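You operate a simulated robot arm through the tools that you are given. There is no shell and no other tool. Be economical: measure what you need, move in short steps, check, and stop when the job is done.

Carry out the task below with a simulated robot arm. There is one attempt and no reset: what you move stays moved.

TASK
Stack the jar marked "Apricot Jam" from the worktop on top of the jar marked "Clear Honey".
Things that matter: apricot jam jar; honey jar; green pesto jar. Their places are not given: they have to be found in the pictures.

It is judged by the outcome, as a careful person would: the job done as asked, and still so three seconds after it is handed in. It fails if anything else is knocked over, pushed out of place, dropped, spilled or broken.

THE ROBOT
A 7-joint arm with a two-finger parallel gripper, fixed in place. Base frame: the origin is at the foot of the arm, x ahead of it, y to its left, z up; the work surface is at about z = 0. Lengths are in cm, angles in rad, forces in N, time in s.
With the tool pointing down near the work surface it reaches from about 24 to 62 cm from the base axis. Its first joint turns from -1.152 to 1.152 rad. Payload 2.6 kg.
Tool frame: the origin (TCP) lies between the finger pads and is the grasp point; the fingertips stand 3 cm ahead of it; z points along the fingers, y is the line along which they close. The gripper opens to 9.4 cm. The fingers are 2.8 cm wide and 1 cm thick; the gripper's body (5 by 9.6 cm) begins 5.5 cm behind the TCP.
Orientation is that of the tool frame in the base frame, as a unit quaternion [x, y, z, w]. With the fingers straight down and closing along the base's y, the tool's x points along the base's -x, its y along +y and its z along -z.

THE INTERFACE
- The arm moves only by the tool servo_tool. Its argument "moves" is a list that holds one entry, the list of rows, each a list of 5 numbers: the opening, from 0 (shut) to 1 (fully open), then the shift along the tool's x, y, z in m, then the turn about the tool's z in rad. In form: [[[claw, dx, dy, dz, spin], ...]]. A call has 1 to 8 rows; each row shifts and turns the commanded pose from where the row before left it, along the tool's axes as they then stand. A row lasts 0.2 s, in which the tool goes at most 5 cm and 0.15 rad; a call with a longer step from one row to the next is refused whole, and so is a gripper value outside its range. A pose out of reach is approached as far as the arm can. The call stops where the force on the tool passes 40 N (or 10 N more than at its start, if that is more) or the arm is blocked; 0.2 s more then pass. The fingers move at their own pace (about 7.2 cm/s each) and stop on an object; they squeeze with about 31 N. The grip force told is the motor's: it shows also when the fingers shut on nothing. Time passes only in rows, and 0.2 s behind the last, so rows that do not move let the fingers close. It gives the time, the measured TCP pose, the force on the tool (base axes), the opening and the grip force at its end, in the units of the frame above (readings bear some noise), and new pictures: "show" is both (left out), scene, wrist or none.
- Cameras (640 x 400 px; columns grow to the right, rows downward): "scene" is fixed at [1.96, 41.51, 57.7]; the picture's right is [-0.91, -0.41, 0.00], its down [-0.18, 0.40, -0.90] and it looks along [0.37, -0.82, -0.43] (base axes); focal length 312 px, centre (320, 200). "wrist" rides on the gripper at [-3.7, 0, -5.8] in the tool frame; the picture's right is [0.00, -1.00, 0.00], its down [0.97, 0.00, -0.24] and it looks along [0.24, 0.00, 0.97] (tool axes); focal length 218 px, centre (320, 200).
- measure_at(camera, pixels): there is no depth. For up to 12 entries [column, row, z] of the newest picture of that camera ("zoom" is the newest enlarged one), the place [x, y] in the base frame at which the ray of that pixel passes the height z, good to about 0.3 cm. No time passes.
- inspect(camera, box): a new picture of the part [left, top, right, bottom] of that camera's present view, enlarged. No time passes.
- finish_job(): hands the job in; it is judged then, once.

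Work in short steps. Measure before you move; look again where a grasp or a placing could have gone wrong, and mend it. You have 60 turns and 120 pictures in all, the two below and enlarged ones among them. Open the gripper and draw the arm clear of the work before you hand the job in, unless the task says otherwise; then end with one line.

The tools are called after ">>>" as a command line: name --argument value ..., lists and objects as JSON in quotes. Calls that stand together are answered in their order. servo_tool: Moves the arm, as the interface text tells. Its arguments: {"type":"object","properties":{"moves":{"type":"array","items":{"type":"array","items":{"type":"array","items":{"type":"number"}}}},"show":{"type":"string","enum":["both","scene","wrist","none"]}},"required":["moves"]} The other tools are called the same way: measure_at (camera, pixels) gives the place at which the rays of pixels pass given heights; inspect (camera, box) takes an enlarged picture of a part of a camera's view; finish_job () hands the job in.

At the start:

```text
time_s: 0.0
ee_pos: [30.77, -14.92, 35.8]
tcp_rot: [0.0, 1.0, 0.0, 0.001]
force: [-0.2, 0.8, 0.5]
grip_width: 9.42
grasp_force: 0.0
```

scene: 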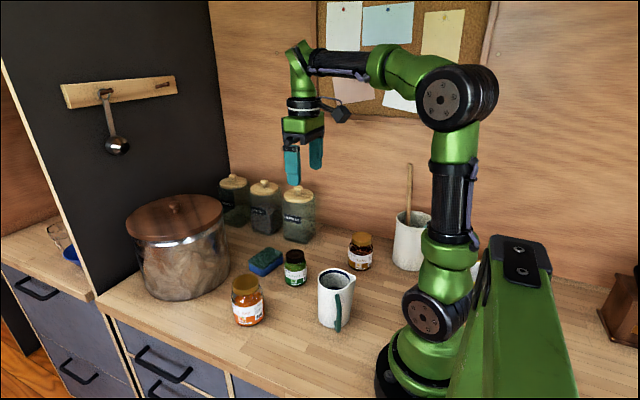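
wrist: 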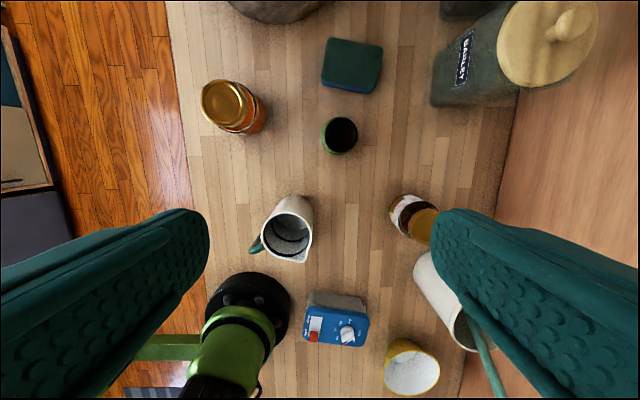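

I see jars at scene (248,300), (295,267) and (360,251). I enlarge to read the labels.

>>> inspect --camera "scene" --box '[220, 225, 390, 335]'

>>> inspect --camera "wrist" --box '[180, 60, 480, 280]'

```text
3.64 times, centred on (305, 280) of scene
```

zoom: 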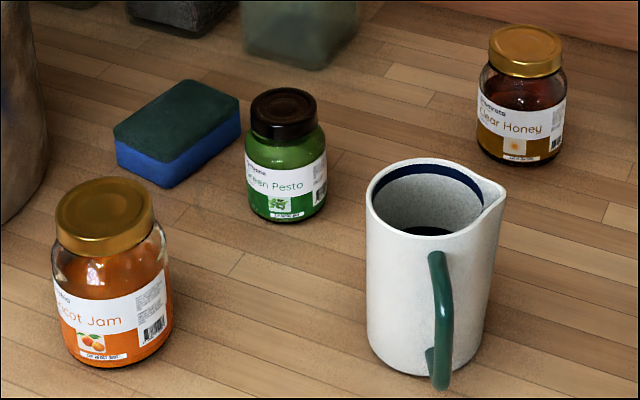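

```text
1.82 times, centred on (330, 170) of wrist
```

zoom: 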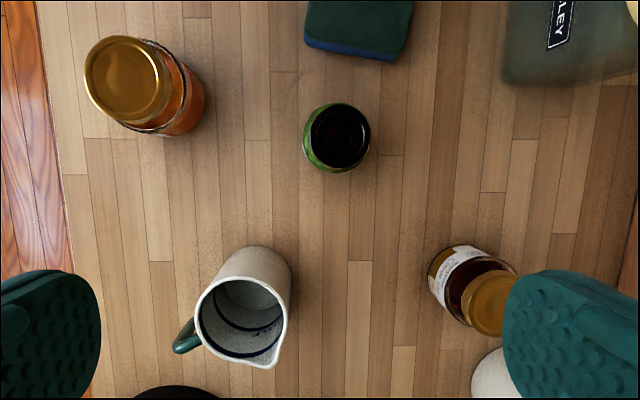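

The jam is at front left, the honey at the back, and the pesto between them. I triangulate the jam and honey lids from both cameras at several heights.

>>> measure_at --camera "scene" --pixels '[[245.5, 281.3, 8], [245.5, 281.3, 10], [245.5, 281.3, 12], [248.4, 325.5, 0], [361.5, 237, 7], [361.5, 237, 9], [361.5, 237, 11], [359.5, 270.5, 0], [231.5, 283, 10], [259.5, 282, 10], [349.8, 237, 9], [373, 238, 9]]'

>>> measure_at --camera "wrist" --pixels '[[223.5, 103.5, 8], [223.5, 103.5, 10], [223.5, 103.5, 12], [424, 226, 7], [424, 226, 9], [424, 226, 11], [340, 135, 7], [340, 135, 9], [200, 102, 10], [247, 104, 10]]'

```text
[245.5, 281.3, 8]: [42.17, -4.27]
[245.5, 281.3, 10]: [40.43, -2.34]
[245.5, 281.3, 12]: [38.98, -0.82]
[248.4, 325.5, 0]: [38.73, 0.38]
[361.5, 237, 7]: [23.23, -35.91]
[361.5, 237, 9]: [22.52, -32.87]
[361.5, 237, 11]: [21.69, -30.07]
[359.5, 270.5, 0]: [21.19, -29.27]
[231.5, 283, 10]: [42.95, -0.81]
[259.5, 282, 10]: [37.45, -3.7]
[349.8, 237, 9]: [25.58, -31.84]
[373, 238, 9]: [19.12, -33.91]
```

```text
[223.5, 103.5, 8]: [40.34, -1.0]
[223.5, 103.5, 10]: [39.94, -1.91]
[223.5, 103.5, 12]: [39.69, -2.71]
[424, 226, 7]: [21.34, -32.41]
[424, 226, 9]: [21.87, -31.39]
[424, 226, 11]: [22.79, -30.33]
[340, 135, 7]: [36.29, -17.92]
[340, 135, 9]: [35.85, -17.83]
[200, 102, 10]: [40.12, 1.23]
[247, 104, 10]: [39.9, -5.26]
```

Jam: centre about (40.1, -2.1), top z≈10.2, lid about 6.3 wide. Honey: about (22.2, -31.4), top near 10. I move above the jam, staying high.

>>> servo_tool --moves '[[[1, -0.023, 0.032, 0, 0], [1, -0.023, 0.032, 0, 0], [1, -0.023, 0.032, 0, 0], [1, -0.0243, 0.032, 0, 0], [1, 0, 0, 0.04, 0], [1, 0, 0, 0.04, 0], [1, 0, 0, 0.04, 0], [1, 0, 0, 0, 0]]]'

```text
time_s: 1.8
ee_pos: [40.08, -2.13, 23.66]
tcp_rot: [0.001, 1.0, 0.0, 0.001]
force: [-0.5, 0.1, -0.3]
grip_width: 9.4
grasp_force: 0.0
```

scene: 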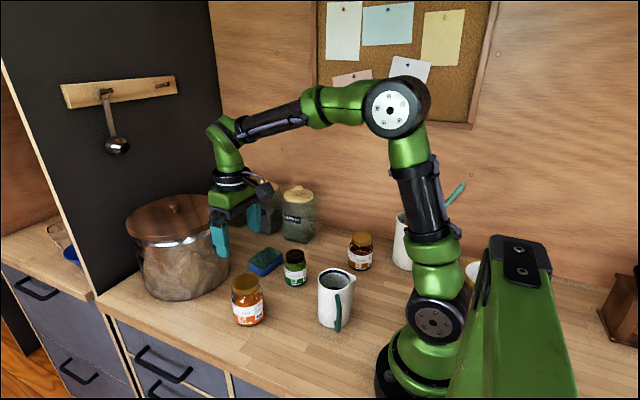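
wrist: 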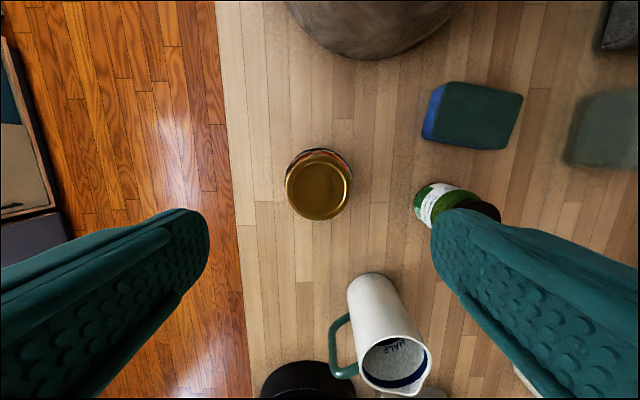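

The lid is at wrist (318,185), between the fingers; I measure it to fine-tune, along with the lid and pot edges.

>>> measure_at --camera "wrist" --pixels '[[318, 185, 10], [285, 185, 10], [352, 185, 10], [318, 150, 10], [318, 220, 10], [470, 210, 7]]'

>>> inspect --camera "scene" --box '[330, 170, 500, 280]'

```text
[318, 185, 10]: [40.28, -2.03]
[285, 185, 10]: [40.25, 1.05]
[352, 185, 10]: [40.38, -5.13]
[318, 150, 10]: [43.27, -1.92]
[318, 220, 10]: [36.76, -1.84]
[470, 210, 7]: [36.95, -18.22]
```

```text
3.64 times, centred on (415, 225) of scene
```

zoom: 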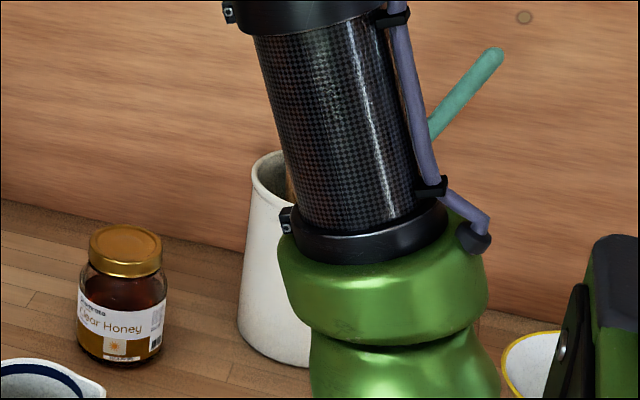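

Centred at (40.1,-2.0). I lower to TCP z≈6.3, checking at the halfway point is unneeded as clearance is symmetric; I'll move slower toward the end.

>>> servo_tool --moves '[[[1, 0, 0.001, 0.035, 0], [1, 0, 0, 0.035, 0], [1, 0, 0, 0.03, 0], [1, 0, 0, 0.025, 0], [1, 0, 0, 0.02, 0], [1, 0, 0, 0.015, 0], [1, 0, 0, 0.013, 0], [1, 0, 0, 0, 0]]]'

```text
time_s: 3.6
ee_pos: [39.95, -2.14, 6.56]
tcp_rot: [0.001, 1.0, 0.001, 0.0]
force: [-0.6, 0.3, -0.1]
grip_width: 9.41
grasp_force: 0.0
```

scene: 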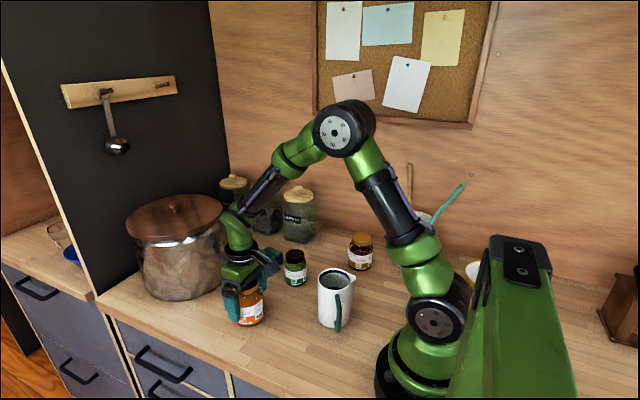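
wrist: 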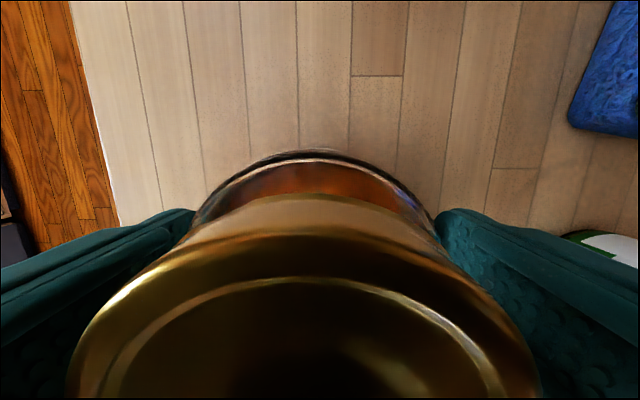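

The jar sits between the fingers; I close and hold.

>>> servo_tool --moves '[[[0.7, 0, 0, 0, 0], [0.5, 0, 0, 0, 0], [0, 0, 0, 0, 0], [0, 0, 0, 0, 0], [0, 0, 0, -0.01, 0], [0, 0, 0, -0.01, 0]]]'

```text
time_s: 5.0
ee_pos: [40.15, -2.0, 8.63]
tcp_rot: [0.001, 1.0, 0.0, 0.001]
force: [-0.6, -0.1, -4.2]
grip_width: 6.97
grasp_force: 30.7
```

scene: 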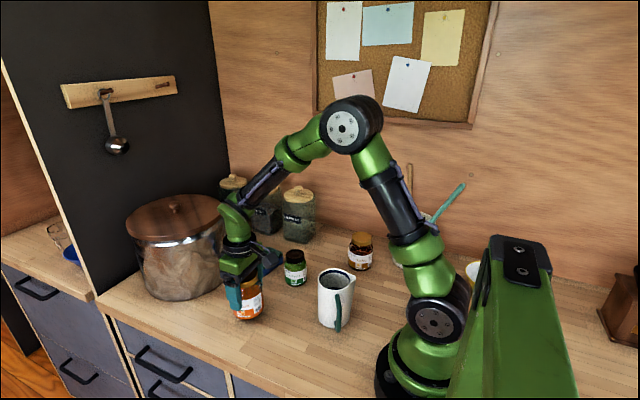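
wrist: 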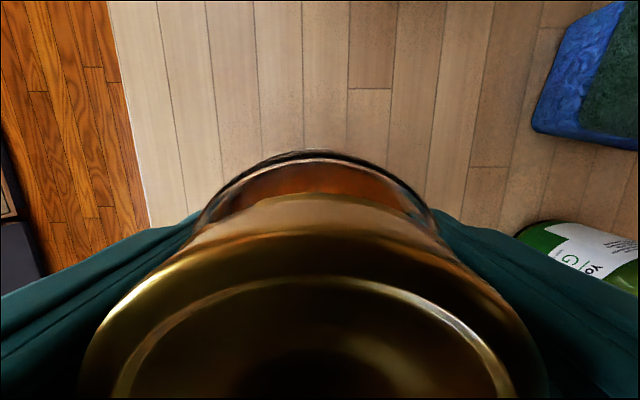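

Jar held (width 7.0, weight ~4 N). I lift it high, and measure the crock, spoons, and mug from the fixed scene camera using the first picture's pixels.

>>> servo_tool --moves '[[[0, 0, 0, -0.03, 0], [0, 0, 0, -0.04, 0], [0, 0, 0, -0.04, 0], [0, 0, 0, -0.04, 0], [0, 0, 0, -0.04, 0], [0, 0, 0, -0.01, 0]]]'

>>> measure_at --camera "scene" --pixels '[[408, 270, 0], [393, 262, 0], [395, 215, 12], [395, 215, 15], [408, 165, 22], [408, 165, 26], [408, 165, 30], [463, 184, 20], [463, 184, 24], [335, 325, 0], [337, 272, 12], [361.4, 236, 9]]'

```text
time_s: 6.4
ee_pos: [40.38, -2.01, 28.59]
tcp_rot: [0.0, 1.0, 0.0, 0.0]
force: [0.1, -0.1, -3.6]
grip_width: 6.96
grasp_force: 31.1
```

scene: 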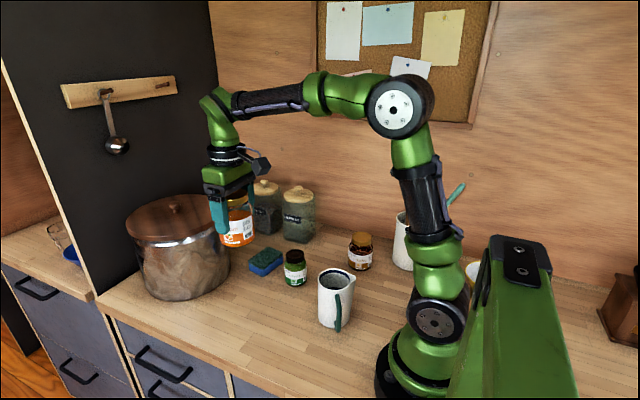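
wrist: 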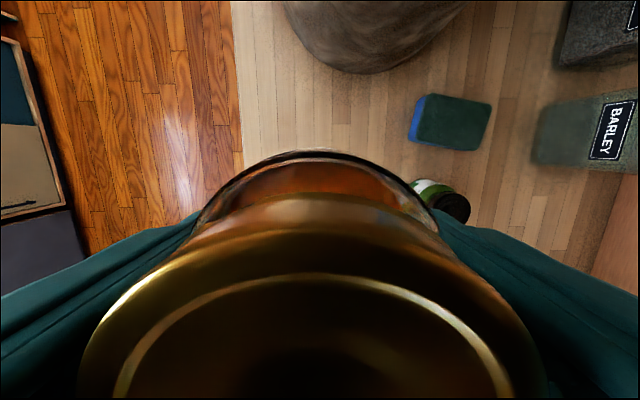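

```text
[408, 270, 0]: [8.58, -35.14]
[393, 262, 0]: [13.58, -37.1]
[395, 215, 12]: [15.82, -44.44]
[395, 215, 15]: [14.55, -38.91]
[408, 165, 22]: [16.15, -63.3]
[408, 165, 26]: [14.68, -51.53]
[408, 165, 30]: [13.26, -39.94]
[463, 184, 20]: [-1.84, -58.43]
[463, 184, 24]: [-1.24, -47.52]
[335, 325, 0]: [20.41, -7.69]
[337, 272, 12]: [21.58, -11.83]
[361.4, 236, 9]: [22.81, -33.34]
```

Crock about (9.5,-39), 15 high, with a spoon reaching ~z 29 some 12 cm off the honey; the honey is about (22.3,-32). I retract to radius 29 and swing the arm toward the honey, turning the tool with it so the wrist camera looks outward past the held jar.

>>> servo_tool --moves '[[[0, 0.037, 0.007, 0, 0], [0, 0.037, 0.007, 0, 0], [0, 0.036, 0.006, 0, 0], [0, 0.0028, -0.0405, 0, 0.14], [0, 0.0028, -0.0405, 0, 0.14], [0, 0.0028, -0.0405, 0, 0.14], [0, 0, 0, 0, 0]]]'

```text
time_s: 8.0
ee_pos: [26.48, -11.89, 28.61]
tcp_rot: [0.21, 0.978, 0.001, 0.001]
force: [-0.6, -1.0, -3.2]
grip_width: 6.94
grasp_force: 30.5
```

scene: 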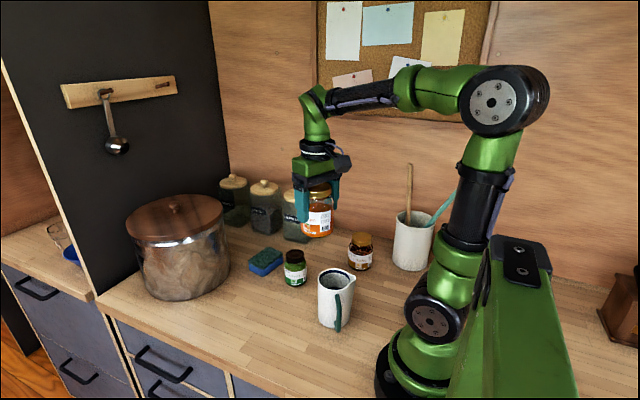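
wrist: 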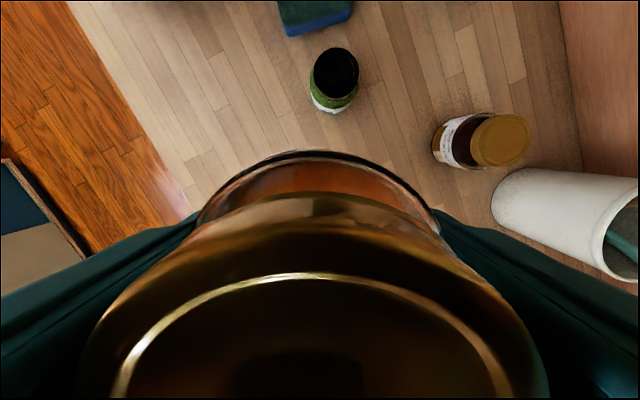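

Turning works as expected; the honey lid is now fully visible at wrist (502,140). I triangulate it.

>>> inspect --camera "wrist" --box '[410, 90, 570, 190]'

>>> measure_at --camera "wrist" --pixels '[[502, 139.5, 8], [502, 139.5, 9], [502, 139.5, 10], [431, 148, 0], [622, 238, 15]]'

>>> measure_at --camera "scene" --pixels '[[361.4, 236.5, 8], [361.4, 236.5, 9], [361.4, 236.5, 10]]'

>>> inspect --camera "scene" --box '[320, 215, 400, 265]'

```text
4.00 times, centred on (490, 140) of wrist
```

zoom: 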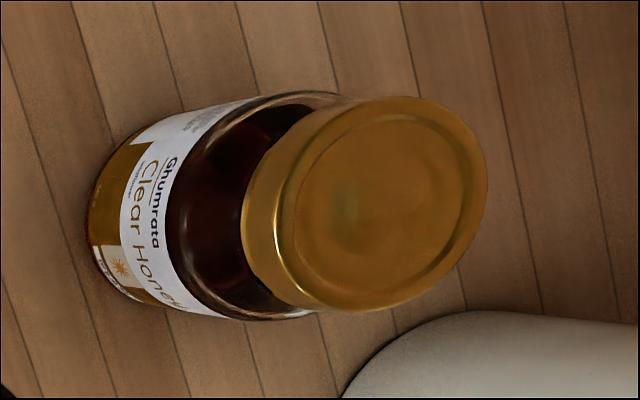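

```text
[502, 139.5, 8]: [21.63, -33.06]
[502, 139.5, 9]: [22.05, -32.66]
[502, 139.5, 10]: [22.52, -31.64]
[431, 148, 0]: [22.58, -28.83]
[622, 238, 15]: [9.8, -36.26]
```

```text
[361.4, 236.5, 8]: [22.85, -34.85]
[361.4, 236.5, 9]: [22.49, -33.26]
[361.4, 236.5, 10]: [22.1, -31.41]
```

```text
8.00 times, centred on (360, 240) of scene
```

zoom: 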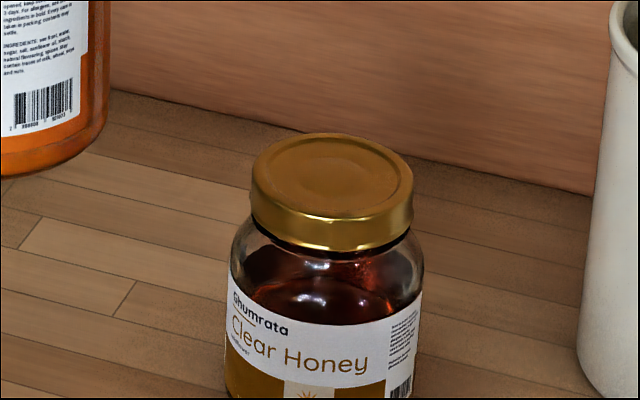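

I swing the rest of the way so the honey lies straight outward, and look again from nearer overhead.

>>> servo_tool --moves '[[[0, 0.0027, -0.039, 0, 0.135], [0, 0.0027, -0.039, 0, 0.135], [0, 0.0027, -0.039, 0, 0.135], [0, 0.0027, -0.039, 0, 0.135], [0, 0, 0, 0, 0], [0, 0, 0, 0, 0]]]'

>>> inspect --camera "wrist" --box '[240, 20, 400, 120]'

```text
time_s: 9.4
ee_pos: [16.54, -23.82, 28.3]
tcp_rot: [0.463, 0.887, 0.001, 0.0]
force: [0.0, 0.2, -4.8]
grip_width: 6.96
grasp_force: 31.4
```

scene: 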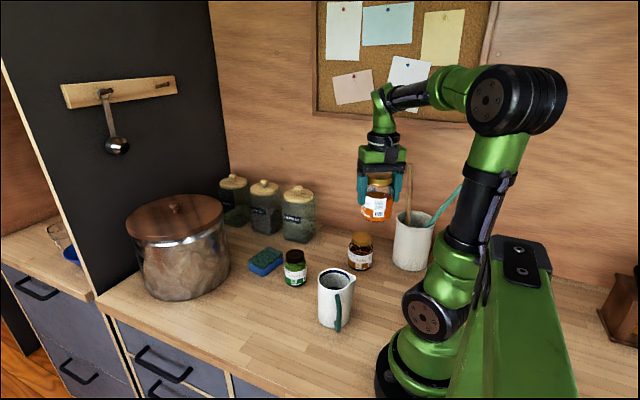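
wrist: 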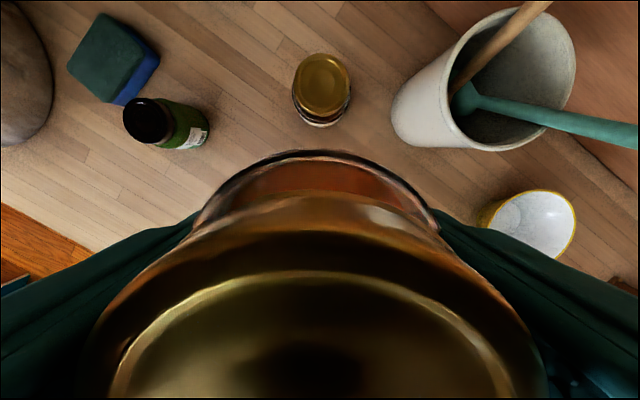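

```text
4.00 times, centred on (320, 70) of wrist
```

zoom: 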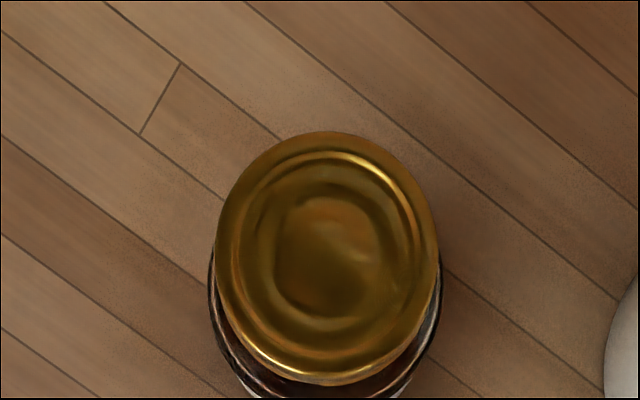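

Lid top centre at zoom (326,250). I measure it with edges, and the spoon and crock rim.

>>> measure_at --camera "zoom" --pixels '[[326, 250, 8.5], [326, 250, 9], [326, 250, 9.5], [326, 250, 10], [216, 245, 9.2], [438, 255, 9.2], [326, 132, 9.2], [326, 362, 9.2]]'

>>> measure_at --camera "wrist" --pixels '[[437, 90, 15], [545, 3, 24], [545, 3, 29], [470, 140, 15]]'

>>> measure_at --camera "scene" --pixels '[[361.6, 236.5, 9], [361.6, 236.5, 9.5], [361.6, 236.5, 10], [378, 222, 22], [378, 222, 21], [378, 222, 20]]'

>>> inspect --camera "scene" --box '[330, 150, 426, 210]'

```text
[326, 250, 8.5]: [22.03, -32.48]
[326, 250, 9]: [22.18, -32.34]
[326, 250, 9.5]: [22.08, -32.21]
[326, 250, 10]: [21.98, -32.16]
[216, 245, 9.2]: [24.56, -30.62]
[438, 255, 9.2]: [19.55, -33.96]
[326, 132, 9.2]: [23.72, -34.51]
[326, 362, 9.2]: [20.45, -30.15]
```

```text
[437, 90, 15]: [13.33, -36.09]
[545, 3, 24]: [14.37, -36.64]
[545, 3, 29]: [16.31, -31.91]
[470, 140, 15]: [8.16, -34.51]
```

```text
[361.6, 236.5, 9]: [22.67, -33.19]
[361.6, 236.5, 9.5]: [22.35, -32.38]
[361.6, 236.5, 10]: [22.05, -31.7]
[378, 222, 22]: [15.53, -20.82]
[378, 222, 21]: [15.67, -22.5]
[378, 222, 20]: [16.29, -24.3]
```

```text
6.67 times, centred on (378, 180) of scene
```

zoom: 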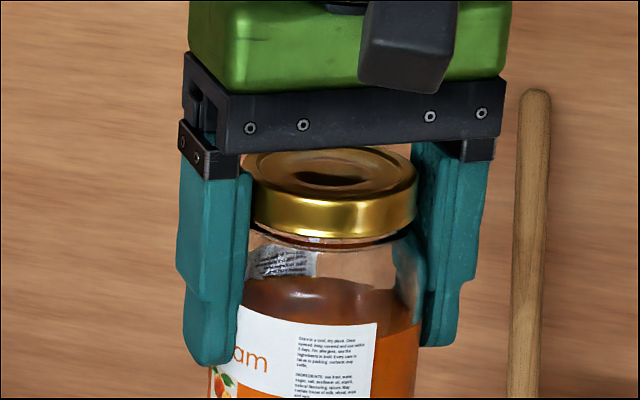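

Honey lid centre (22.1,-32.3), top z≈9.6; crock rim 4 cm clear of the fingers when open. I move 10.1 cm outward, -0.3 cm sideways, then lower to about 3 cm above the lid.

>>> servo_tool --moves '[[[0, -0.034, -0.001, 0, 0], [0, -0.034, -0.001, 0, 0], [0, -0.0334, -0.0008, 0, 0], [0, 0, 0, 0.03, 0], [0, 0, 0, 0.03, 0], [0, 0, 0, 0.03, 0], [0, 0, 0, 0, 0], [0, 0, 0, 0, 0]]]'

>>> inspect --camera "scene" --box '[310, 190, 420, 280]'

```text
time_s: 11.2
ee_pos: [22.48, -32.13, 19.36]
tcp_rot: [0.462, 0.887, 0.001, 0.0]
force: [0.8, 0.1, -3.7]
grip_width: 6.97
grasp_force: 30.6
```

scene: 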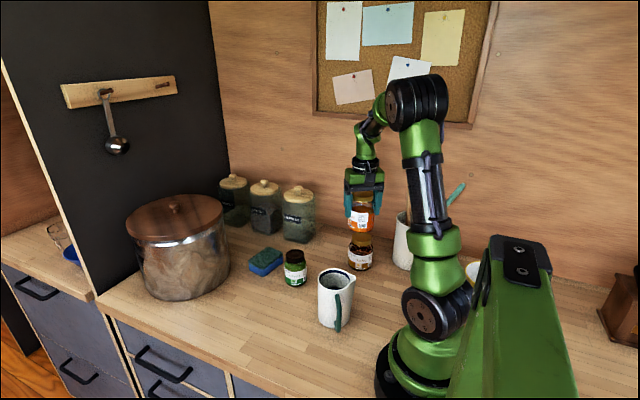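
wrist: 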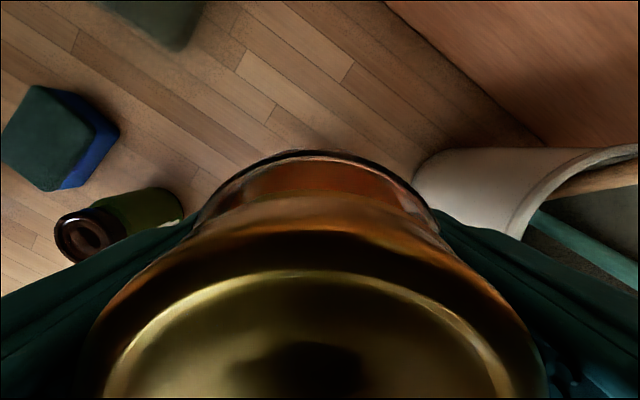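

```text
4.44 times, centred on (365, 235) of scene
```

zoom: 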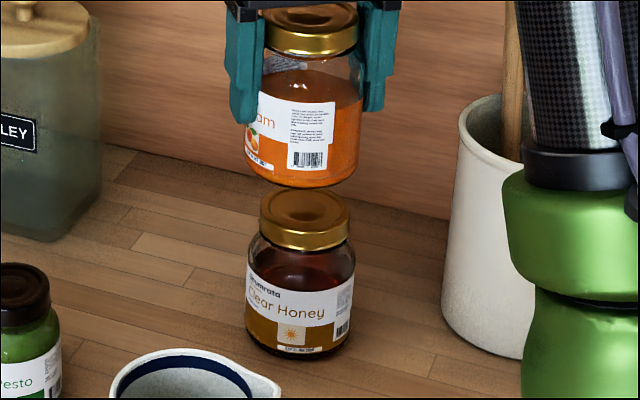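

The jam sits ~0.3 cm to +x of the honey axis (both the reading and picture agree). I correct dy by -0.3 cm and lower 2.2 cm.

>>> servo_tool --moves '[[[0, 0.0005, -0.003, 0, 0], [0, 0, 0, 0.012, 0], [0, 0, 0, 0.01, 0], [0, 0, 0, 0, 0], [0, 0, 0, 0, 0]]]' --show "scene"

>>> inspect --camera "scene" --box '[320, 195, 400, 275]'

```text
time_s: 12.4
ee_pos: [22.14, -32.42, 17.08]
tcp_rot: [0.462, 0.887, 0.001, 0.001]
force: [0.0, -0.6, -4.7]
grip_width: 6.95
grasp_force: 31.2
```

scene: 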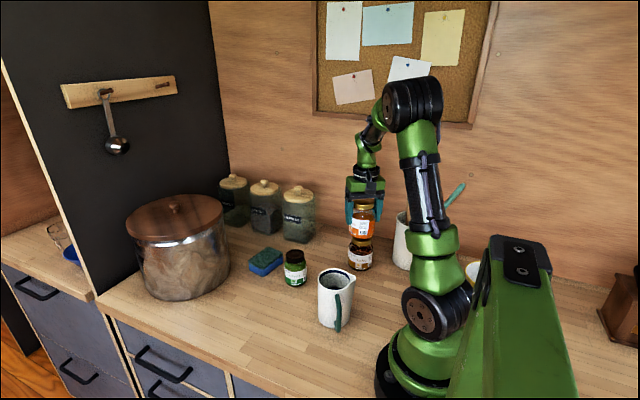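

```text
5.00 times, centred on (360, 235) of scene
```

zoom: 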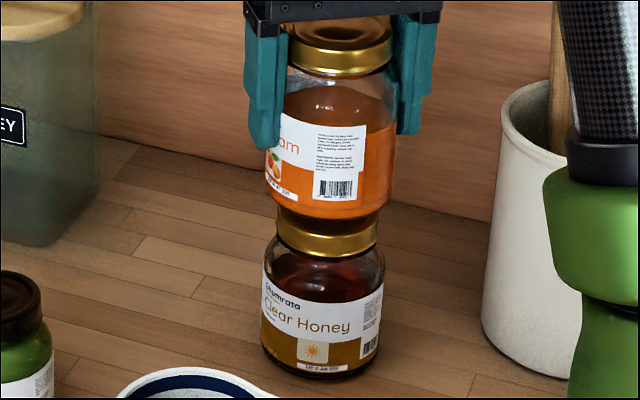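

Aligned (jam bottom centre col 329 vs expected ~328). I lower in fine steps, watching the force.

>>> servo_tool --moves '[[[0, 0, 0, 0.002, 0], [0, 0, 0, 0.002, 0], [0, 0, 0, 0.002, 0], [0, 0, 0, 0, 0]]]' --show "scene"

>>> inspect --camera "scene" --box '[335, 215, 385, 265]'

```text
time_s: 13.4
ee_pos: [22.12, -32.39, 16.56]
tcp_rot: [0.462, 0.887, 0.0, 0.0]
force: [-1.0, -0.2, -5.0]
grip_width: 6.95
grasp_force: 31.9
```

scene: 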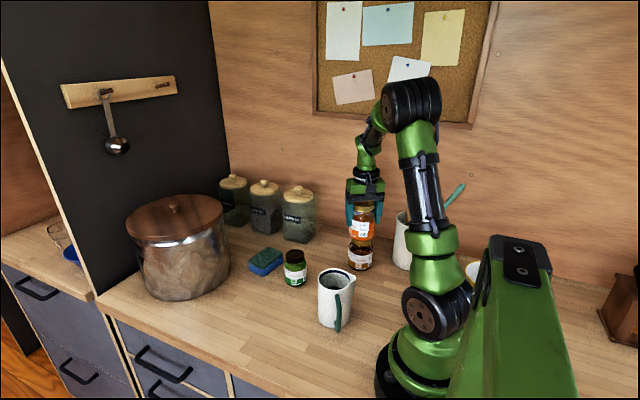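

```text
8.00 times, centred on (360, 240) of scene
```

zoom: 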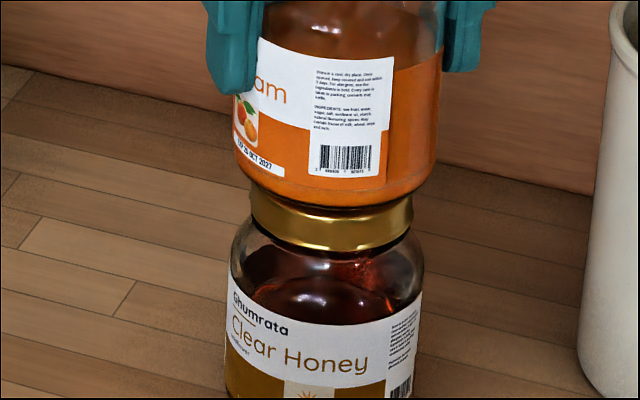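

Not yet in contact (force still −5 N). I continue in 1 mm steps.

>>> servo_tool --moves '[[[0, 0, 0, 0.001, 0], [0, 0, 0, 0.001, 0], [0, 0, 0, 0, 0]]]' --show "none"

```text
time_s: 14.2
ee_pos: [22.0, -32.33, 16.49]
tcp_rot: [0.462, 0.887, 0.0, 0.0]
force: [-0.5, -0.3, -4.0]
grip_width: 6.93
grasp_force: 30.9
```

>>> servo_tool --moves '[[[0, 0, 0, 0.001, 0], [0, 0, 0, 0.001, 0], [0, 0, 0, 0, 0]]]' --show "none"

>>> inspect --camera "scene" --box '[335, 215, 385, 265]'

```text
time_s: 15.0
ee_pos: [22.0, -32.47, 16.44]
tcp_rot: [0.461, 0.887, 0.0, 0.002]
force: [0.1, -0.7, 9.7]
grip_width: 6.94
grasp_force: 30.7
```

```text
8.00 times, centred on (360, 240) of scene
```

zoom: 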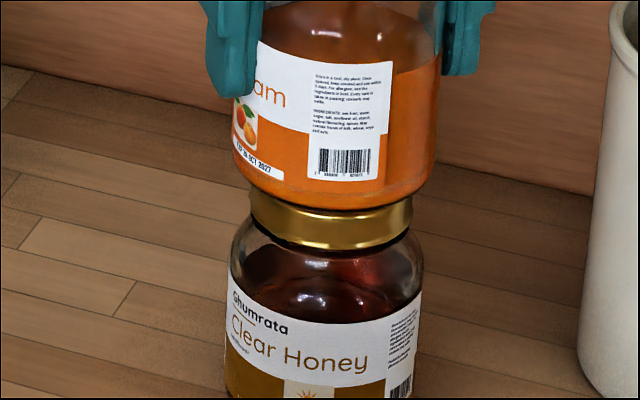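

Contact made (force rose to +9.7 N). I ease back 1 mm and open slowly, partly.

>>> servo_tool --moves '[[[0, 0, 0, -0.001, 0], [0.7, 0, 0, 0, 0], [0.76, 0, 0, 0, 0], [0.8, 0, 0, 0, 0], [0.86, 0, 0, 0, 0], [0.9, 0, 0, 0, 0], [0.9, 0, 0, 0, 0]]]'

>>> inspect --camera "scene" --box '[320, 195, 400, 275]'

```text
time_s: 16.6
ee_pos: [22.07, -32.39, 16.29]
tcp_rot: [0.463, 0.887, 0.001, 0.001]
force: [0.3, -0.1, 0.1]
grip_width: 8.46
grasp_force: 0.0
```

scene: 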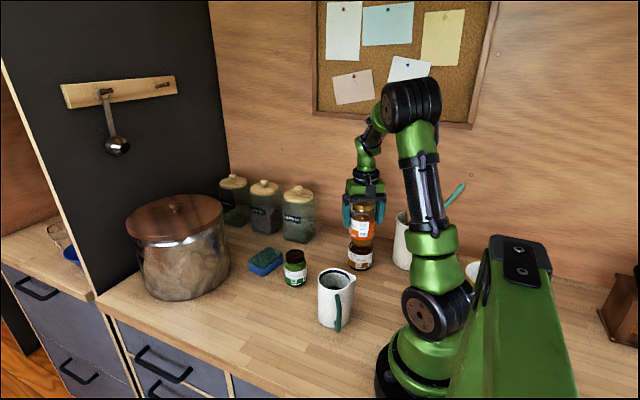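
wrist: 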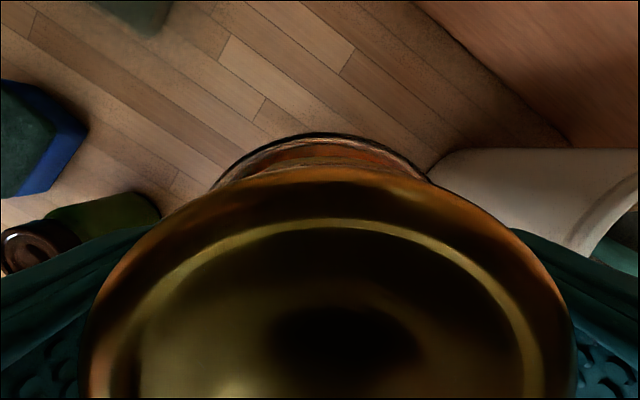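

```text
5.00 times, centred on (360, 235) of scene
```

zoom: 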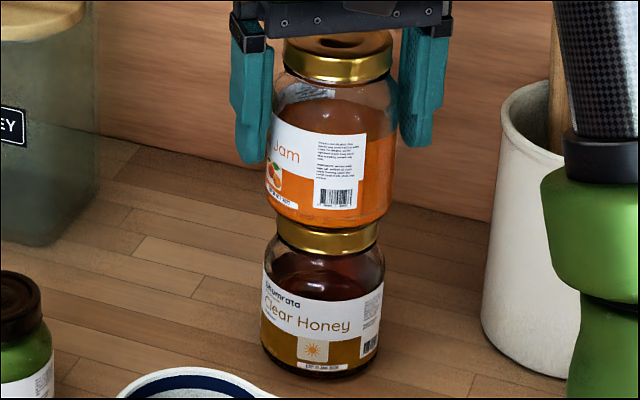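

Released, but in the wrist view the jam seems shifted slightly outward. I check its verticality and seating before withdrawing.

>>> inspect --camera "scene" --box '[335, 222, 385, 253]'

>>> inspect --camera "scene" --box '[330, 195, 394, 235]'

```text
12.80 times, centred on (360, 238) of scene
```

zoom: 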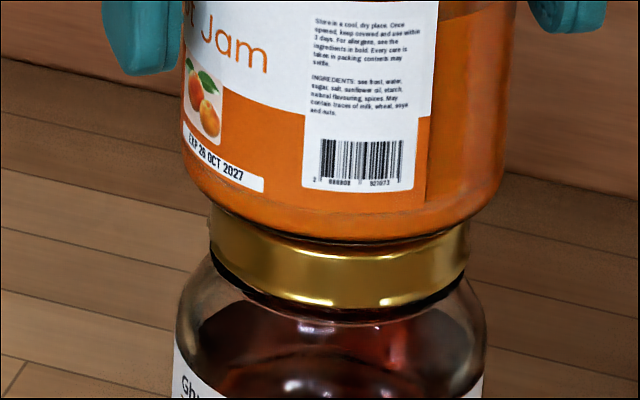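

```text
10.00 times, centred on (362, 215) of scene
```

zoom: 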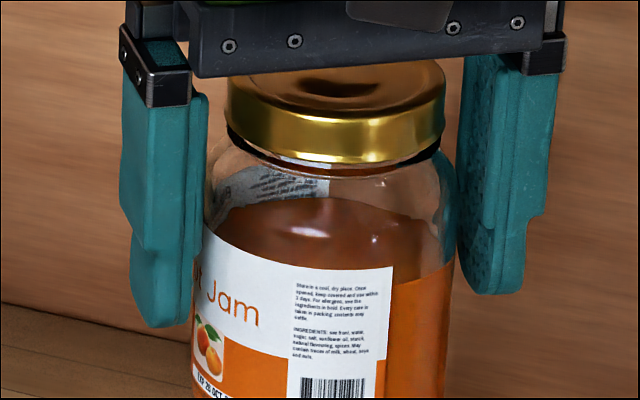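

The jam stands upright and seated centrally (centre col 344 vs lid 340). I open a little more and rise straight up slowly.

>>> servo_tool --moves '[[[0.96, 0, 0, 0, 0], [0.96, 0, 0, -0.01, 0], [0.96, 0, 0, -0.015, 0], [0.96, 0, 0, -0.02, 0], [0.96, 0, 0, -0.025, 0], [0.96, 0, 0, -0.025, 0], [0.96, 0, 0, -0.025, 0], [0.96, 0, 0, 0, 0]]]'

>>> inspect --camera "scene" --box '[320, 195, 400, 275]'

```text
time_s: 18.4
ee_pos: [21.93, -32.42, 28.31]
tcp_rot: [0.462, 0.887, 0.001, 0.0]
force: [0.1, -0.2, -0.4]
grip_width: 9.03
grasp_force: 0.1
```

scene: 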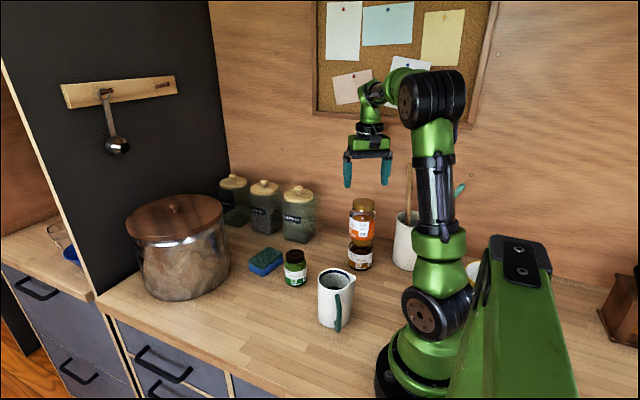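
wrist: 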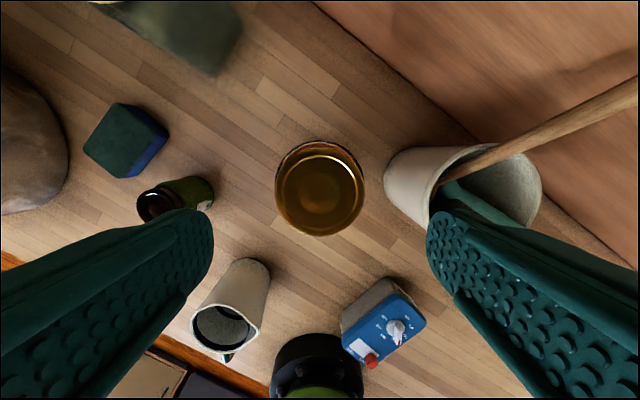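

```text
5.00 times, centred on (360, 235) of scene
```

zoom: 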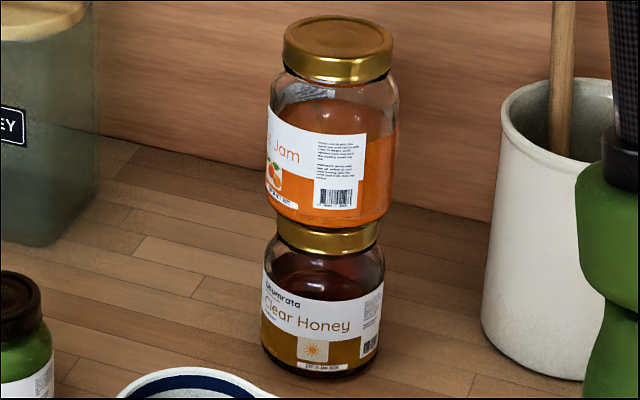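

The stack stands firm. I rise a bit more, draw the arm inward and swing it away from the stack.

>>> servo_tool --moves '[[[0.96, 0, 0, -0.03, 0], [0.96, 0.03, 0, 0, 0], [0.96, 0.03, 0, 0, 0], [0.96, 0.03, 0.01, 0, 0], [0.96, 0, 0.035, 0, -0.12], [0.96, 0, 0.035, 0, -0.12], [0.96, 0, 0.035, 0, -0.12], [0.96, 0, 0, 0, 0]]]'

>>> inspect --camera "scene" --box '[320, 195, 400, 275]'

```text
time_s: 20.2
ee_pos: [25.42, -17.36, 31.36]
tcp_rot: [0.295, 0.955, 0.0, 0.001]
force: [0.4, -0.5, 0.5]
grip_width: 9.03
grasp_force: 0.1
```

scene: 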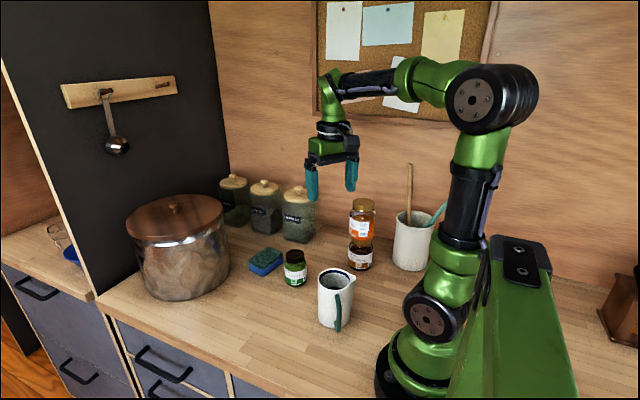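
wrist: 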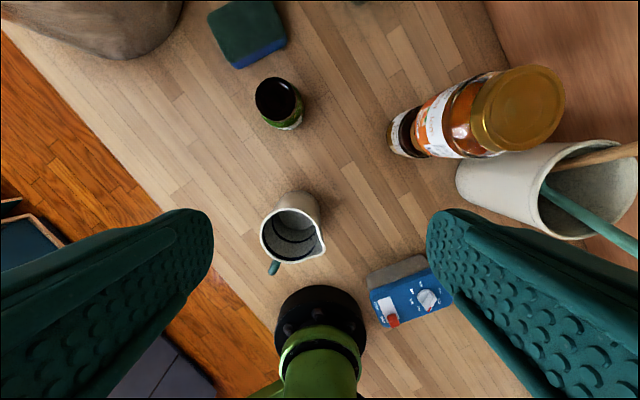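

```text
5.00 times, centred on (360, 235) of scene
```

zoom: 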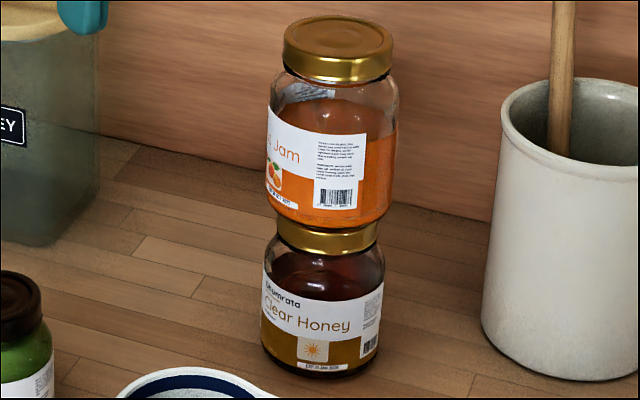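

The stack is unchanged, everything else is in place, and the arm is clear; I hand in.

>>> finish_job

```text
The job is handed in.
```

The "Apricot Jam" jar is stacked on top of the "Clear Honey" jar. It stood upright and did not move once I let go, nothing else was disturbed, and the arm is drawn clear with the gripper open.
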